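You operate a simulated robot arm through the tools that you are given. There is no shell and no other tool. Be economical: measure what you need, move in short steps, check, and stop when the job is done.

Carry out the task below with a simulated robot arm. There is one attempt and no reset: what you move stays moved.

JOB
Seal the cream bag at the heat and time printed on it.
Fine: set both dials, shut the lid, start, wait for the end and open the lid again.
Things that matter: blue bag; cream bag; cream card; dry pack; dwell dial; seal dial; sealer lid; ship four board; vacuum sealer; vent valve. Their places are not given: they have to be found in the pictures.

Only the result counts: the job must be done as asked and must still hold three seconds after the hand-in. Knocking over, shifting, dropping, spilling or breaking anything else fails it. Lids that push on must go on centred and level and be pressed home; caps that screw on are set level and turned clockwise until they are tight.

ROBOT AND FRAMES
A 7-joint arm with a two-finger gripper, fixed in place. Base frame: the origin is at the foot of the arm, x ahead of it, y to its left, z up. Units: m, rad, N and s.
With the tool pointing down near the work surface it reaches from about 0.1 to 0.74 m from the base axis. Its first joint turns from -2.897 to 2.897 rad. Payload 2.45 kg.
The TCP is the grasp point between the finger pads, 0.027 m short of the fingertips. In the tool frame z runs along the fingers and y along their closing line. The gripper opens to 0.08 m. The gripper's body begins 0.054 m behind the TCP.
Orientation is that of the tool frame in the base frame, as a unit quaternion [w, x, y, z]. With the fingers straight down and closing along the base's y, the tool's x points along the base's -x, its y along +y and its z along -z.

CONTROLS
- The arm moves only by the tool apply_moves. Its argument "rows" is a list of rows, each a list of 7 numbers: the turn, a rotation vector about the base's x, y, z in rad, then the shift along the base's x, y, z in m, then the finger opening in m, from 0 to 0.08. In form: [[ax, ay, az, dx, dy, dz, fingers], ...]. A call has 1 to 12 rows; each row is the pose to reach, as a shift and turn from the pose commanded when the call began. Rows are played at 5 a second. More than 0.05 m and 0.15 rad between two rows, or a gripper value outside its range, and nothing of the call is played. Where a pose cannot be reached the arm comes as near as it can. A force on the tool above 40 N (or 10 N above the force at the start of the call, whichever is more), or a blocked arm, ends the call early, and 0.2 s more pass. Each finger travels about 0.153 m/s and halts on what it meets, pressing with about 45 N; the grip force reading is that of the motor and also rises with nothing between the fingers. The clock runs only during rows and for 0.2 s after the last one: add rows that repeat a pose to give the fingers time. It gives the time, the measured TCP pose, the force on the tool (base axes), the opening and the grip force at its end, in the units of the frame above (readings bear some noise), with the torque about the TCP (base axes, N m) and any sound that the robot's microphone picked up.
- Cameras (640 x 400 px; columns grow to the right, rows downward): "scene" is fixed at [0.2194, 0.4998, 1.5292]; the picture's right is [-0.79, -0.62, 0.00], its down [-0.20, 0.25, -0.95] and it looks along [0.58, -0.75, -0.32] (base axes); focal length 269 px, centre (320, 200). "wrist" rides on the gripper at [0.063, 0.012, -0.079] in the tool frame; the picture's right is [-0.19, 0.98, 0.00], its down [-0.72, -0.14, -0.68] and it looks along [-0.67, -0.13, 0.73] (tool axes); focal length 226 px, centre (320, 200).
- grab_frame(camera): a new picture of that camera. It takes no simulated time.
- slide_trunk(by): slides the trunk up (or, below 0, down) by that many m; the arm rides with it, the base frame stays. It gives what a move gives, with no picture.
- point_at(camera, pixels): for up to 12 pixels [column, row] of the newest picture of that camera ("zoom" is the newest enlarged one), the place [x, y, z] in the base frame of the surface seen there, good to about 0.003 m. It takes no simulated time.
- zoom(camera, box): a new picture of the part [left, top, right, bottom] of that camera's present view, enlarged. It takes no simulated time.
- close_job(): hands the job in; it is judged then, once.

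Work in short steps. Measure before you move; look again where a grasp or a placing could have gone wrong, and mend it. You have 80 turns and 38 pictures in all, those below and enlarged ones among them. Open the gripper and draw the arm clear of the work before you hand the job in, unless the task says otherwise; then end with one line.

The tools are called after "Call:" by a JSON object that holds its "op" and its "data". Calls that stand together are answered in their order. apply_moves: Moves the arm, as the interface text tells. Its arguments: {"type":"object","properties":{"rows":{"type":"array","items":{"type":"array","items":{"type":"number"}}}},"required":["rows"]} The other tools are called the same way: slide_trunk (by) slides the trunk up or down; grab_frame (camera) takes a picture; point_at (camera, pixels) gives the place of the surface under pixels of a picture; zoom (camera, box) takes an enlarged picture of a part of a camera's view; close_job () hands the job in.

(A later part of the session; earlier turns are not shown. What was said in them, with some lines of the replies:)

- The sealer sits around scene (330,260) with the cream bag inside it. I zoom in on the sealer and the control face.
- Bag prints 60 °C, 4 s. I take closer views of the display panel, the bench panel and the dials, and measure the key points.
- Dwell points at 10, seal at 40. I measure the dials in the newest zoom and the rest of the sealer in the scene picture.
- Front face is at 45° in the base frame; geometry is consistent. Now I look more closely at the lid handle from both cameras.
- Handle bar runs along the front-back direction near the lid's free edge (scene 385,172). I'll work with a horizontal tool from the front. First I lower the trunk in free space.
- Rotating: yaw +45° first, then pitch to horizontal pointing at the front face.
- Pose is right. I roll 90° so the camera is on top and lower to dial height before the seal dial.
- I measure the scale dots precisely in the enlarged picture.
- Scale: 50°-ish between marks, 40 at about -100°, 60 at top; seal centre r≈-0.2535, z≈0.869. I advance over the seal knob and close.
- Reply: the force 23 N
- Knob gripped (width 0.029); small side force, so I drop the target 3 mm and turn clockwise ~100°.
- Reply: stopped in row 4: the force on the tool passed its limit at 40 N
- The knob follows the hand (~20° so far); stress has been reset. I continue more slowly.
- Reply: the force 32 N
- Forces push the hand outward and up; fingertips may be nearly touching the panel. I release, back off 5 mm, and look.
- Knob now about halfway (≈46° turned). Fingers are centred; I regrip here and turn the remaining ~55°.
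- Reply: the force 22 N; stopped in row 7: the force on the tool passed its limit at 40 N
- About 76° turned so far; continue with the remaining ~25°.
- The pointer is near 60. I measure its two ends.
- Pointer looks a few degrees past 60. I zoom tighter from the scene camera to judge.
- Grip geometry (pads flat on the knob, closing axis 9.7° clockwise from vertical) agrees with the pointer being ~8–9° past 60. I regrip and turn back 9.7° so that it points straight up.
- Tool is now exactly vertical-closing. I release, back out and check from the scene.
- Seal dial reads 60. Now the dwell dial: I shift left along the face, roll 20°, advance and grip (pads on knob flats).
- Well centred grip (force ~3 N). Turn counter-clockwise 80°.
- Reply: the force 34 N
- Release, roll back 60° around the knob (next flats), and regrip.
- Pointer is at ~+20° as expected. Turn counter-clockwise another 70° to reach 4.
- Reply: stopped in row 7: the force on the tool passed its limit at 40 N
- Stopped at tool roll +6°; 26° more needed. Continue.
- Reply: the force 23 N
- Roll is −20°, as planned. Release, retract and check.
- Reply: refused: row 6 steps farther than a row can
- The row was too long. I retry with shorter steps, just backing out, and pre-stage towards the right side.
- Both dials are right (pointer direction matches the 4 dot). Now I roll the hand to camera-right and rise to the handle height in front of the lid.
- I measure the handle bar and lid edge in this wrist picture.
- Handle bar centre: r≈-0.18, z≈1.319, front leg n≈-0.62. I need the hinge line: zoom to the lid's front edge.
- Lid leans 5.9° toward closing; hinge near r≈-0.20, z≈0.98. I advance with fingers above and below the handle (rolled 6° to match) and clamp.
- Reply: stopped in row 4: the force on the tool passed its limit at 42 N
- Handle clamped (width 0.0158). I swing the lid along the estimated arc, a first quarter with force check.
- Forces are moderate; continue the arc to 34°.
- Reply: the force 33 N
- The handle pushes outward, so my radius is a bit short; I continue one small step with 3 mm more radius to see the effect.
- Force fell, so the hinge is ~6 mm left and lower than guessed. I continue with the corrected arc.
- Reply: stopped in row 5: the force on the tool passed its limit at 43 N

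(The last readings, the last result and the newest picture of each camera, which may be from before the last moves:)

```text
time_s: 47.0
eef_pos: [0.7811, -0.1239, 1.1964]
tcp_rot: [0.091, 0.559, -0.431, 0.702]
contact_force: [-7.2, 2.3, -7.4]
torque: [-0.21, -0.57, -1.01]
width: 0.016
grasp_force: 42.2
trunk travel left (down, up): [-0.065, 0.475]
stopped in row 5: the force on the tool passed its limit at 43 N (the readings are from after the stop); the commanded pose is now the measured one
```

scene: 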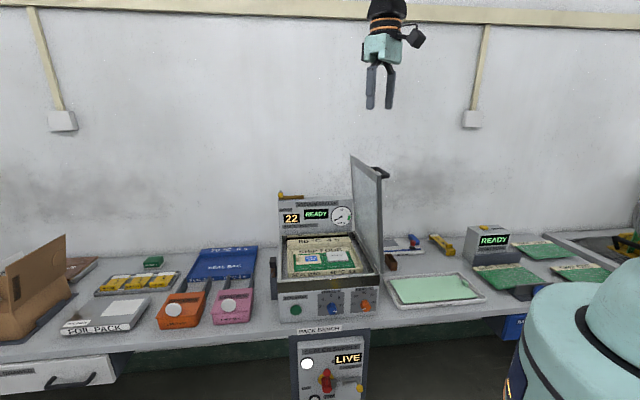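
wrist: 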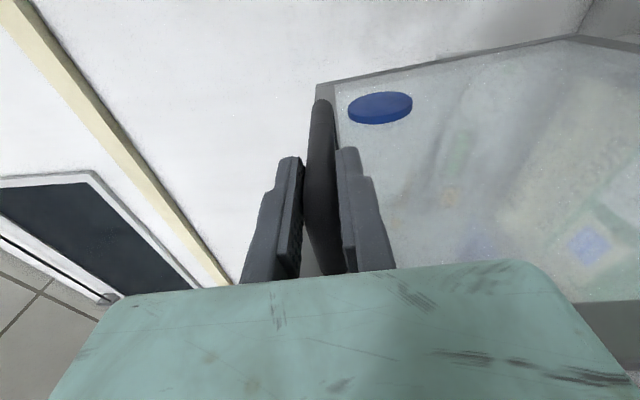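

Refit through measured points gives hinge (-0.198, 0.975), radius 0.3466. I continue along that arc.

Call:
{"op": "apply_moves", "data": {"rows": [[-0.0424, 0.0424, 0, 0.0092, 0.0092, -0.0164, 0], [-0.0849, 0.0849, 0, 0.0175, 0.0175, -0.0335, 0], [-0.1273, 0.1273, 0, 0.0251, 0.0251, -0.0513, 0], [-0.1697, 0.1697, 0, 0.032, 0.032, -0.0698, 0], [-0.2121, 0.2121, 0, 0.038, 0.038, -0.0887, 0]]}}

```text
time_s: 48.3
eef_pos: [0.8186, -0.0863, 1.107]
tcp_rot: [0.197, 0.618, -0.343, 0.68]
contact_force: [-16.6, 6.1, -5.8]
torque: [-0.88, -0.83, -0.52]
width: 0.0159
grasp_force: 41.3
trunk travel left (down, up): [-0.065, 0.475]
stopped in row 5: the force on the tool passed its limit at 43 N (the readings are from after the stop); the commanded pose is now the measured one
```

Radius fits well. Final part of the arc, until closed contact.

Call:
{"op": "apply_moves", "data": {"rows": [[-0.021, 0.021, 0, 0.003, 0.003, -0.0094, 0], [-0.0424, 0.0424, 0, 0.0056, 0.0056, -0.0188, 0], [-0.0636, 0.0636, 0, 0.008, 0.008, -0.0287, 0], [-0.0849, 0.0849, 0, 0.01, 0.01, -0.0386, 0], [-0.106, 0.106, 0, 0.012, 0.012, -0.0487, 0], [-0.1273, 0.1273, 0, 0.0135, 0.0135, -0.0588, 0], [-0.145, 0.145, 0, 0.0147, 0.0147, -0.067, 0], [-0.161, 0.161, 0, 0.0157, 0.0157, -0.0755, 0], [-0.17, 0.17, 0, 0.016, 0.016, -0.08, 0]]}}

```text
time_s: 50.3
eef_pos: [0.8344, -0.0722, 1.0322]
tcp_rot: [0.275, 0.653, -0.265, 0.654]
contact_force: [-29.8, 5.3, 8.1]
torque: [0.91, 0.66, -0.48]
width: 0.016
grasp_force: 41.8
trunk travel left (down, up): [-0.065, 0.475]
```

At z 1.032, the predicted closed height. I look.

Call:
{"op": "zoom", "data": {"camera": "scene", "box": [255, 175, 395, 325]}}

```text
2.67 times, centred on (325, 250) of scene
```

zoom: 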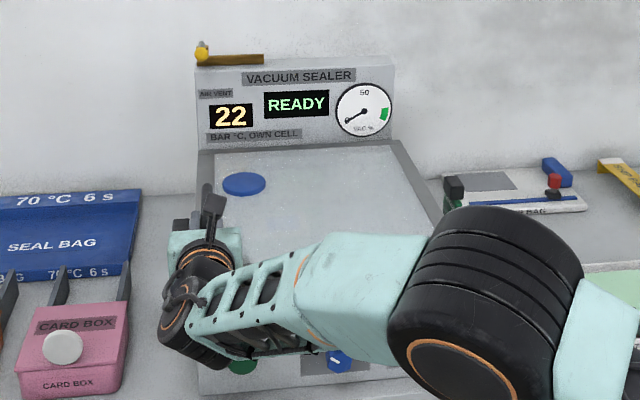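

Lid looks closed. I nudge 4 mm down to confirm it is seated.

Call:
{"op": "apply_moves", "data": {"rows": [[0, 0, 0, 0, 0, -0.003, 0], [0, 0, 0, 0, 0, -0.005, 0]]}}

```text
time_s: 50.9
eef_pos: [0.835, -0.0725, 1.0327]
tcp_rot: [0.274, 0.65, -0.265, 0.657]
contact_force: [-7.9, 2.3, 39.9]
torque: [0.31, -0.03, -0.76]
width: 0.0161
grasp_force: 42.2
trunk travel left (down, up): [-0.065, 0.475]
```

Seated (40 N reaction). Release, back out, and go in front of the start button with closed fingers.

Call:
{"op": "apply_moves", "data": {"rows": [[0, 0, 0, 0, 0, 0.005, 0.03], [0, 0, 0, 0, 0, 0.005, 0.06], [0, 0, 0, 0, 0, 0.005, 0.06], [0, 0, 0, -0.03, 0.03, 0.005, 0.06], [0, 0, 0, -0.06, 0.06, 0.005, 0.06], [0, 0, 0, -0.09, 0.09, 0.005, 0.06], [0, 0, 0, -0.125, 0.125, 0.005, 0.06], [0, 0, 0, -0.135, 0.118, -0.035, 0.0], [0, 0, 0, -0.145, 0.108, -0.075, 0.0], [0, 0, 0, -0.154, 0.098, -0.115, 0.0], [0, 0, 0, -0.156, 0.096, -0.155, 0.0], [0, 0, 0, -0.156, 0.096, -0.161, 0.0]]}}

Call:
{"op": "grab_frame", "data": {"camera": "wrist"}}

```text
time_s: 53.5
eef_pos: [0.6809, 0.0238, 0.8604]
tcp_rot: [0.277, 0.655, -0.265, 0.651]
contact_force: [-0.8, -0.2, -0.1]
torque: [0.0, -0.02, -0.04]
width: 0.0001
grasp_force: 29.8
trunk travel left (down, up): [-0.065, 0.475]
```

```text
6 pictures are left
```

wrist: 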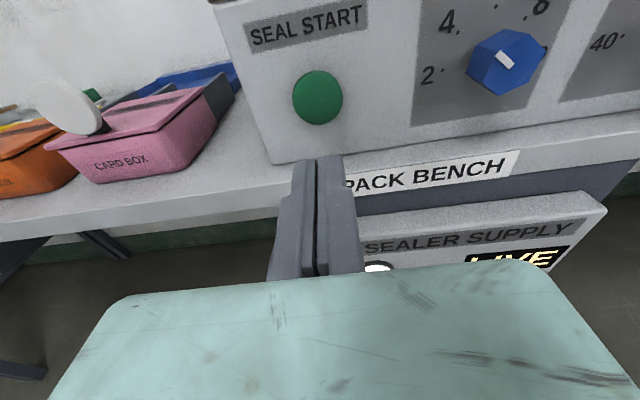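

Call:
{"op": "point_at", "data": {"camera": "wrist", "pixels": [[318, 100], [318, 78], [318, 120], [298, 98], [338, 98]]}}

```text
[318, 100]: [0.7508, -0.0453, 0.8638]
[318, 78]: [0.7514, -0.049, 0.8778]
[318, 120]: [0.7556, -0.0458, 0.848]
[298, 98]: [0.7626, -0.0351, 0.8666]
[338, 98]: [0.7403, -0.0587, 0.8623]
```

Button at (0.751, -0.047, 0.864), 72 mm ahead of the tips. I advance and press it, then back off.

Call:
{"op": "apply_moves", "data": {"rows": [[0, 0, 0, 0.025, -0.025, 0.003, 0], [0, 0, 0, 0.045, -0.045, 0.004, 0], [0, 0, 0, 0.05, -0.05, 0.004, 0], [0, 0, 0, 0.0525, -0.0525, 0.004, 0], [0, 0, 0, 0.055, -0.055, 0.004, 0], [0, 0, 0, 0.0565, -0.0565, 0.004, 0], [0, 0, 0, 0.05, -0.05, 0.004, 0], [0, 0, 0, 0.03, -0.03, 0.004, 0], [0, 0, 0, 0.0, -0.0, 0.004, 0]]}}

Call:
{"op": "zoom", "data": {"camera": "scene", "box": [265, 180, 375, 240]}}

```text
time_s: 55.5
eef_pos: [0.6816, 0.0237, 0.8663]
tcp_rot: [0.277, 0.655, -0.265, 0.651]
contact_force: [-0.3, -0.2, 0.0]
torque: [-0.03, -0.01, -0.02]
width: 0.0
grasp_force: 29.7
trunk travel left (down, up): [-0.065, 0.475]
```

```text
5.82 times, centred on (320, 210) of scene
```

zoom: 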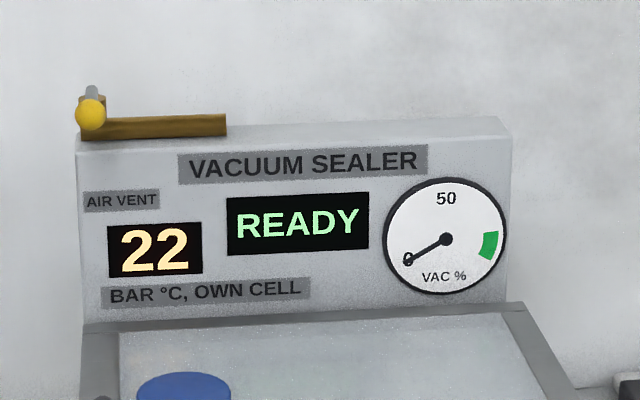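

Not started and no sound: likely not pressed deep enough. I press deeper and hold to see the force.

Call:
{"op": "apply_moves", "data": {"rows": [[0, 0, 0, 0.025, -0.025, 0, 0], [0, 0, 0, 0.05, -0.05, 0, 0], [0, 0, 0, 0.056, -0.056, 0, 0], [0, 0, 0, 0.058, -0.058, 0, 0], [0, 0, 0, 0.06, -0.06, 0, 0], [0, 0, 0, 0.06, -0.06, 0, 0]]}}

```text
time_s: 56.9
eef_pos: [0.74, -0.0345, 0.8671]
tcp_rot: [0.275, 0.655, -0.265, 0.652]
contact_force: [0.3, 0.1, 0.5]
torque: [-0.02, -0.01, -0.01]
width: 0.0
grasp_force: 29.6
trunk travel left (down, up): [-0.065, 0.475]
```

Still no contact force; I continue forward in small increments.

Call:
{"op": "apply_moves", "data": {"rows": [[0, 0, 0, 0.0015, -0.0015, 0, 0], [0, 0, 0, 0.003, -0.003, 0, 0], [0, 0, 0, 0.0045, -0.0045, 0, 0], [0, 0, 0, 0.006, -0.006, 0, 0], [0, 0, 0, 0.006, -0.006, 0, 0]]}}

Call:
{"op": "grab_frame", "data": {"camera": "wrist"}}

```text
time_s: 58.1
eef_pos: [0.7463, -0.0409, 0.8656]
tcp_rot: [0.274, 0.655, -0.265, 0.652]
contact_force: [-8.9, 4.9, -2.6]
torque: [0.02, 0.01, -0.06]
width: 0.0058
grasp_force: 29.4
trunk travel left (down, up): [-0.065, 0.475]
heard: click
```

```text
4 pictures are left
```

wrist: 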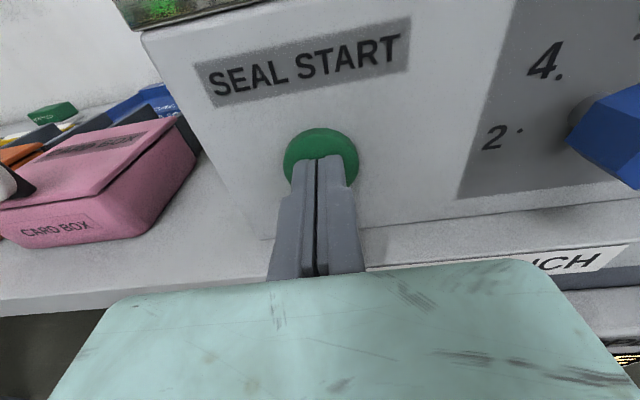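

Click heard: the button is pressed. I back off and let some time pass, listening.

Call:
{"op": "apply_moves", "data": {"rows": [[0, 0, 0, -0.02, 0.02, 0, 0], [0, 0, 0, -0.045, 0.045, 0, 0], [0, 0, 0, -0.07, 0.07, 0, 0], [0, 0, 0, -0.07, 0.07, 0, 0], [0, 0, 0, -0.07, 0.07, 0, 0]]}}

Call:
{"op": "zoom", "data": {"camera": "scene", "box": [265, 180, 375, 240]}}

```text
time_s: 59.3
eef_pos: [0.6783, 0.0278, 0.8663]
tcp_rot: [0.275, 0.655, -0.265, 0.652]
contact_force: [0.7, 0.2, -0.2]
torque: [-0.01, -0.03, 0.0]
width: 0.0
grasp_force: 29.9
trunk travel left (down, up): [-0.065, 0.475]
```

```text
5.82 times, centred on (320, 210) of scene
```

zoom: 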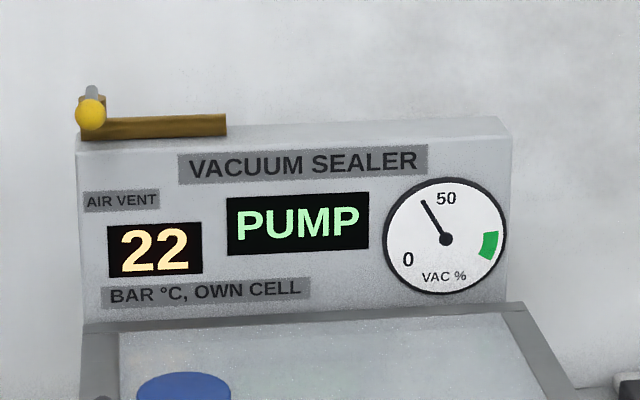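

Pumping, gauge climbing. While it runs I go in front of the handle and wait.

Call:
{"op": "apply_moves", "data": {"rows": [[0, 0, 0, 0.004, 0.01, 0.04, 0.06], [0, 0, 0, 0.012, 0.015, 0.08, 0.06], [0, 0, 0, 0.022, 0.02, 0.12, 0.06], [0, 0, 0, 0.032, 0.025, 0.165, 0.06], [0, 0, 0, 0.032, 0.025, 0.168, 0.06], [0, 0, 0, 0.032, 0.025, 0.168, 0.06], [0, 0, 0, 0.032, 0.025, 0.168, 0.06], [0, 0, 0, 0.032, 0.025, 0.168, 0.06], [0, 0, 0, 0.032, 0.025, 0.168, 0.06], [0, 0, 0, 0.032, 0.025, 0.168, 0.06], [0, 0, 0, 0.032, 0.025, 0.168, 0.06], [0, 0, 0, 0.032, 0.025, 0.168, 0.06]]}}

Call:
{"op": "apply_moves", "data": {"rows": [[0, 0, 0, 0, 0, 0, 0.06], [0, 0, 0, 0, 0, 0, 0.06], [0, 0, 0, 0, 0, 0, 0.06], [0, 0, 0, 0, 0, 0, 0.06], [0, 0, 0, 0, 0, 0, 0.06], [0, 0, 0, 0, 0, 0, 0.06], [0, 0, 0, 0, 0, 0, 0.06], [0, 0, 0, 0, 0, 0, 0.06], [0, 0, 0, 0, 0, 0, 0.06], [0, 0, 0, 0, 0, 0, 0.06], [0, 0, 0, 0, 0, 0, 0.06], [0, 0, 0, 0, 0, 0, 0.06]]}}

Call:
{"op": "apply_moves", "data": {"rows": [[0, 0, 0, 0, 0, 0, 0.06], [0, 0, 0, 0, 0, 0, 0.06], [0, 0, 0, 0, 0, 0, 0.06], [0, 0, 0, 0, 0, 0, 0.06], [0, 0, 0, 0, 0, 0, 0.06], [0, 0, 0, 0, 0, 0, 0.06], [0, 0, 0, 0, 0, 0, 0.06], [0, 0, 0, 0, 0, 0, 0.06], [0, 0, 0, 0, 0, 0, 0.06], [0, 0, 0, 0, 0, 0, 0.06], [0, 0, 0, 0, 0, 0, 0.06], [0, 0, 0, 0, 0, 0, 0.06]]}}

Call:
{"op": "apply_moves", "data": {"rows": [[0, 0, 0, 0, 0, 0, 0.06], [0, 0, 0, 0, 0, 0, 0.06], [0, 0, 0, 0, 0, 0, 0.06], [0, 0, 0, 0, 0, 0, 0.06], [0, 0, 0, 0, 0, 0, 0.06], [0, 0, 0, 0, 0, 0, 0.06], [0, 0, 0, 0, 0, 0, 0.06], [0, 0, 0, 0, 0, 0, 0.06], [0, 0, 0, 0, 0, 0, 0.06], [0, 0, 0, 0, 0, 0, 0.06], [0, 0, 0, 0, 0, 0, 0.06], [0, 0, 0, 0, 0, 0, 0.06]]}}

```text
time_s: 61.9
eef_pos: [0.7089, 0.0539, 1.0338]
tcp_rot: [0.275, 0.655, -0.265, 0.652]
contact_force: [0.8, 0.2, 0.3]
torque: [0.0, 0.02, 0.01]
width: 0.06
grasp_force: 0.0
trunk travel left (down, up): [-0.065, 0.475]
```

```text
time_s: 64.5
eef_pos: [0.7094, 0.0542, 1.0349]
tcp_rot: [0.275, 0.655, -0.264, 0.652]
contact_force: [-0.1, -0.3, -0.5]
torque: [0.0, 0.0, 0.01]
width: 0.0601
grasp_force: 0.1
trunk travel left (down, up): [-0.065, 0.475]
```

```text
time_s: 67.1
eef_pos: [0.7092, 0.0536, 1.0345]
tcp_rot: [0.274, 0.656, -0.264, 0.652]
contact_force: [0.7, -0.4, -0.1]
torque: [-0.01, 0.02, -0.03]
width: 0.06
grasp_force: 0.1
trunk travel left (down, up): [-0.065, 0.475]
```

```text
time_s: 69.7
eef_pos: [0.7087, 0.0537, 1.0335]
tcp_rot: [0.275, 0.655, -0.264, 0.652]
contact_force: [0.3, 0.0, 0.2]
torque: [0.01, 0.0, 0.0]
width: 0.06
grasp_force: 0.1
trunk travel left (down, up): [-0.065, 0.475]
```

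No end sound yet (11.6 s since the press). I keep waiting.

Call:
{"op": "apply_moves", "data": {"rows": [[0, 0, 0, 0, 0, 0, 0.06], [0, 0, 0, 0, 0, 0, 0.06], [0, 0, 0, 0, 0, 0, 0.06], [0, 0, 0, 0, 0, 0, 0.06], [0, 0, 0, 0, 0, 0, 0.06], [0, 0, 0, 0, 0, 0, 0.06], [0, 0, 0, 0, 0, 0, 0.06], [0, 0, 0, 0, 0, 0, 0.06], [0, 0, 0, 0, 0, 0, 0.06], [0, 0, 0, 0, 0, 0, 0.06], [0, 0, 0, 0, 0, 0, 0.06], [0, 0, 0, 0, 0, 0, 0.06]]}}

Call:
{"op": "apply_moves", "data": {"rows": [[0, 0, 0, 0, 0, 0, 0.06], [0, 0, 0, 0, 0, 0, 0.06], [0, 0, 0, 0, 0, 0, 0.06], [0, 0, 0, 0, 0, 0, 0.06], [0, 0, 0, 0, 0, 0, 0.06], [0, 0, 0, 0, 0, 0, 0.06], [0, 0, 0, 0, 0, 0, 0.06], [0, 0, 0, 0, 0, 0, 0.06], [0, 0, 0, 0, 0, 0, 0.06], [0, 0, 0, 0, 0, 0, 0.06], [0, 0, 0, 0, 0, 0, 0.06], [0, 0, 0, 0, 0, 0, 0.06]]}}

Call:
{"op": "zoom", "data": {"camera": "scene", "box": [265, 180, 375, 240]}}

```text
time_s: 72.3
eef_pos: [0.7095, 0.0544, 1.0352]
tcp_rot: [0.276, 0.655, -0.265, 0.652]
contact_force: [0.1, 0.6, -0.3]
torque: [0.03, -0.01, 0.0]
width: 0.0601
grasp_force: 0.1
trunk travel left (down, up): [-0.065, 0.475]
```

```text
time_s: 74.9
eef_pos: [0.7084, 0.0546, 1.0335]
tcp_rot: [0.275, 0.655, -0.265, 0.652]
contact_force: [0.2, 0.0, -0.3]
torque: [0.03, -0.02, -0.03]
width: 0.06
grasp_force: 0.0
trunk travel left (down, up): [-0.065, 0.475]
```

```text
5.82 times, centred on (320, 210) of scene
```

zoom: 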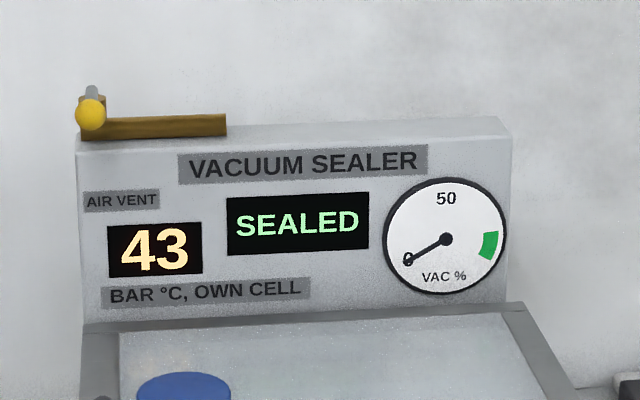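

SEALED with vacuum back to 0. Now I advance to the handle and clamp it.

Call:
{"op": "apply_moves", "data": {"rows": [[0, 0, 0, 0.03, -0.03, 0, 0.06], [0, 0, 0, 0.06, -0.06, 0, 0.06], [0, 0, 0, 0.09, -0.09, 0, 0.06], [0, 0, 0, 0.125, -0.1255, 0, 0.06], [0, 0, 0, 0.125, -0.1255, 0, 0.06], [0, 0, 0, 0.125, -0.1255, 0, 0.03], [0, 0, 0, 0.125, -0.1255, 0, 0], [0, 0, 0, 0.125, -0.1255, 0, 0], [0, 0, 0, 0.125, -0.1255, 0, 0]]}}

```text
time_s: 76.9
eef_pos: [0.8365, -0.0731, 1.0333]
tcp_rot: [0.275, 0.655, -0.265, 0.652]
contact_force: [7.6, -0.9, 1.5]
torque: [0.09, -0.16, -0.63]
width: 0.0159
grasp_force: 42.4
trunk travel left (down, up): [-0.065, 0.475]
```

Clamped. Lift the lid along the fitted arc in reverse.

Call:
{"op": "apply_moves", "data": {"rows": [[0.0424, -0.0424, 0, -0.0028, -0.0028, 0.0203, 0], [0.0849, -0.0849, 0, -0.0066, -0.0066, 0.0404, 0], [0.1273, -0.1273, 0, -0.0112, -0.0112, 0.0602, 0], [0.1697, -0.1697, 0, -0.0167, -0.0167, 0.0795, 0], [0.2121, -0.2121, 0, -0.0229, -0.0229, 0.0983, 0]]}}

```text
time_s: 78.1
eef_pos: [0.8133, -0.0945, 1.13]
tcp_rot: [0.174, 0.608, -0.36, 0.686]
contact_force: [33.0, -8.4, 7.6]
torque: [0.16, -0.04, -0.72]
width: 0.0159
grasp_force: 41.9
trunk travel left (down, up): [-0.065, 0.475]
```

Lid is rising; the handle pulls slightly inward/outward, so I add 3 mm inward and 2 mm radius and continue.

Call:
{"op": "apply_moves", "data": {"rows": [[0.0424, -0.0424, 0, -0.0038, -0.0078, 0.0193, 0], [0.0849, -0.0849, 0, -0.0116, -0.0156, 0.037, 0], [0.1273, -0.1273, 0, -0.0202, -0.0242, 0.0541, 0], [0.1697, -0.1697, 0, -0.0295, -0.0335, 0.0704, 0], [0.2121, -0.2121, 0, -0.0395, -0.0435, 0.0859, 0], [0.2546, -0.2546, 0, -0.05, -0.054, 0.1004, 0]]}}

```text
time_s: 79.5
eef_pos: [0.7597, -0.1489, 1.2319]
tcp_rot: [0.051, 0.533, -0.464, 0.705]
contact_force: [-26.0, 0.3, -17.0]
torque: [0.71, 0.84, 0.72]
width: 0.0158
grasp_force: 41.5
trunk travel left (down, up): [-0.065, 0.475]
```

Radius now slightly too large; I trim it to 0.3457 and continue.

Call:
{"op": "apply_moves", "data": {"rows": [[0.0424, -0.0424, 0, -0.014, -0.0112, 0.0114, 0], [0.0849, -0.0849, 0, -0.0256, -0.0228, 0.024, 0], [0.1273, -0.1273, 0, -0.0378, -0.035, 0.0355, 0], [0.1697, -0.1697, 0, -0.0504, -0.0476, 0.046, 0], [0.2121, -0.2121, 0, -0.0635, -0.0607, 0.0555, 0], [0.2546, -0.2546, 0, -0.0769, -0.0741, 0.0638, 0]]}}

```text
time_s: 80.9
eef_pos: [0.6854, -0.2224, 1.297]
tcp_rot: [-0.075, 0.442, -0.548, 0.706]
contact_force: [11.0, -8.1, 5.6]
torque: [0.79, 0.71, -0.12]
width: 0.0158
grasp_force: 41.9
trunk travel left (down, up): [-0.065, 0.475]
stopped in row 6: the force on the tool passed its limit at 42 N (the readings are from after the stop); the commanded pose is now the measured one
```

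Last part of the opening arc, to the original open angle.

Call:
{"op": "apply_moves", "data": {"rows": [[0.0424, -0.0424, 0, -0.0139, -0.0139, 0.0072, 0], [0.0849, -0.0849, 0, -0.0279, -0.0279, 0.0132, 0], [0.1273, -0.1273, 0, -0.0423, -0.0423, 0.018, 0], [0.1697, -0.1697, 0, -0.0568, -0.0568, 0.0215, 0], [0.2121, -0.2121, 0, -0.0714, -0.0714, 0.0238, 0], [0.2546, -0.2546, 0, -0.0861, -0.0861, 0.0249, 0], [0.297, -0.297, 0, -0.1008, -0.1008, 0.0248, 0], [0.313, -0.313, 0, -0.1065, -0.1065, 0.0244, 0]]}}

```text
time_s: 82.7
eef_pos: [0.5798, -0.3277, 1.3216]
tcp_rot: [-0.227, 0.309, -0.633, 0.672]
contact_force: [8.2, -8.9, 8.6]
torque: [0.84, 0.47, -0.08]
width: 0.0159
grasp_force: 41.7
trunk travel left (down, up): [-0.065, 0.475]
```

Back at the original open position. I release with the fingers parted and hold to see whether the lid stays, then withdraw forward.

Call:
{"op": "apply_moves", "data": {"rows": [[0, 0, 0, 0, 0, 0, 0.025], [0, 0, 0, 0, 0, 0, 0.05], [0, 0, 0, 0, 0, 0, 0.07], [0, 0, 0, 0, 0, 0, 0.07], [0, 0, 0, 0, 0, 0, 0.07], [0, 0, 0, -0.03, 0.03, 0, 0.07], [0, 0, 0, -0.06, 0.06, 0, 0.07], [0, 0, 0, -0.09, 0.09, 0, 0.07], [0, 0, 0, -0.12, 0.12, 0, 0.07], [0, 0, 0, -0.15, 0.15, 0, 0.07], [0, 0, 0, -0.18, 0.18, 0, 0.07], [0, 0, 0, -0.18, 0.18, 0, 0.07]]}}

Call:
{"op": "grab_frame", "data": {"camera": "scene"}}

```text
time_s: 84.6
eef_pos: [0.521, -0.2337, 1.2249]
tcp_rot: [0.163, -0.371, 0.657, -0.636]
contact_force: [-0.3, -0.4, 0.7]
torque: [-0.03, -0.03, 0.04]
width: 0.0702
grasp_force: 0.1
trunk travel left (down, up): [-0.065, 0.475]
stopped in row 9: the arm was blocked; the commanded pose is now the measured one
```

```text
1 pictures are left
```

scene: 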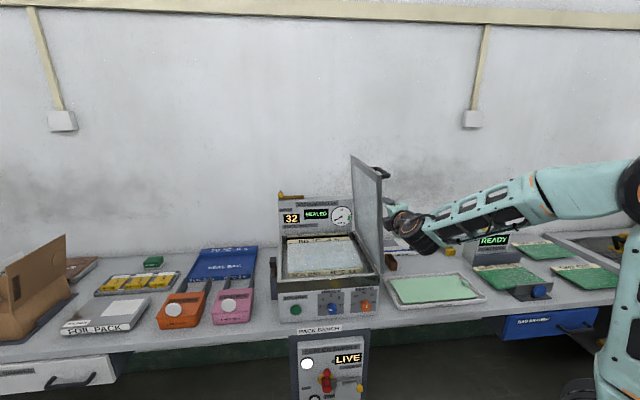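

The lid is open and stays, the display reads SEALED, and the bag is flattened. The arm stopped at a joint limit with its tips just in front of the lid; I back it off a bit further in small steps.

Call:
{"op": "apply_moves", "data": {"rows": [[0, 0, 0, -0.015, 0.015, 0, 0.07], [0, 0, 0, -0.03, 0.03, 0.005, 0.07], [0, 0, 0, -0.045, 0.045, 0.01, 0.07], [0, 0, 0, -0.06, 0.06, 0.015, 0.07]]}}

```text
time_s: 85.5
eef_pos: [0.5003, -0.1856, 1.1602]
tcp_rot: [0.105, -0.422, 0.669, -0.603]
contact_force: [0.2, -0.8, 0.0]
torque: [0.0, 0.0, 0.01]
width: 0.0701
grasp_force: 0.0
trunk travel left (down, up): [-0.065, 0.475]
stopped in row 4: the arm was blocked; the commanded pose is now the measured one
```

The hand is now ~7 cm clear of the sealer. One last look at the sealer.

Call:
{"op": "zoom", "data": {"camera": "scene", "box": [255, 150, 405, 325]}}

```text
2.29 times, centred on (330, 238) of scene
```

zoom: 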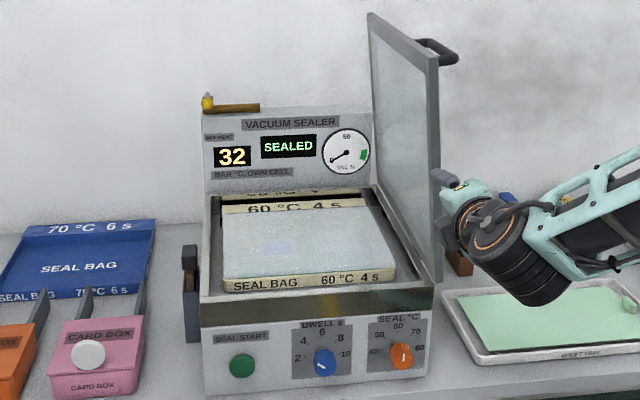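

The bag is sealed, the lid is open and stable, the dials read 4 s and 60 °C, and nothing else has been disturbed. Handing in.

Call:
{"op": "close_job", "data": {}}

```text
The job is handed in.
```

The cream bag is sealed: the dials were set to the printed 60 °C and 4 s, the display reads SEALED, and the lid is open again. I did not see the bar temperature during the seal itself; it was already cooling, at 43 °C, when I next looked.
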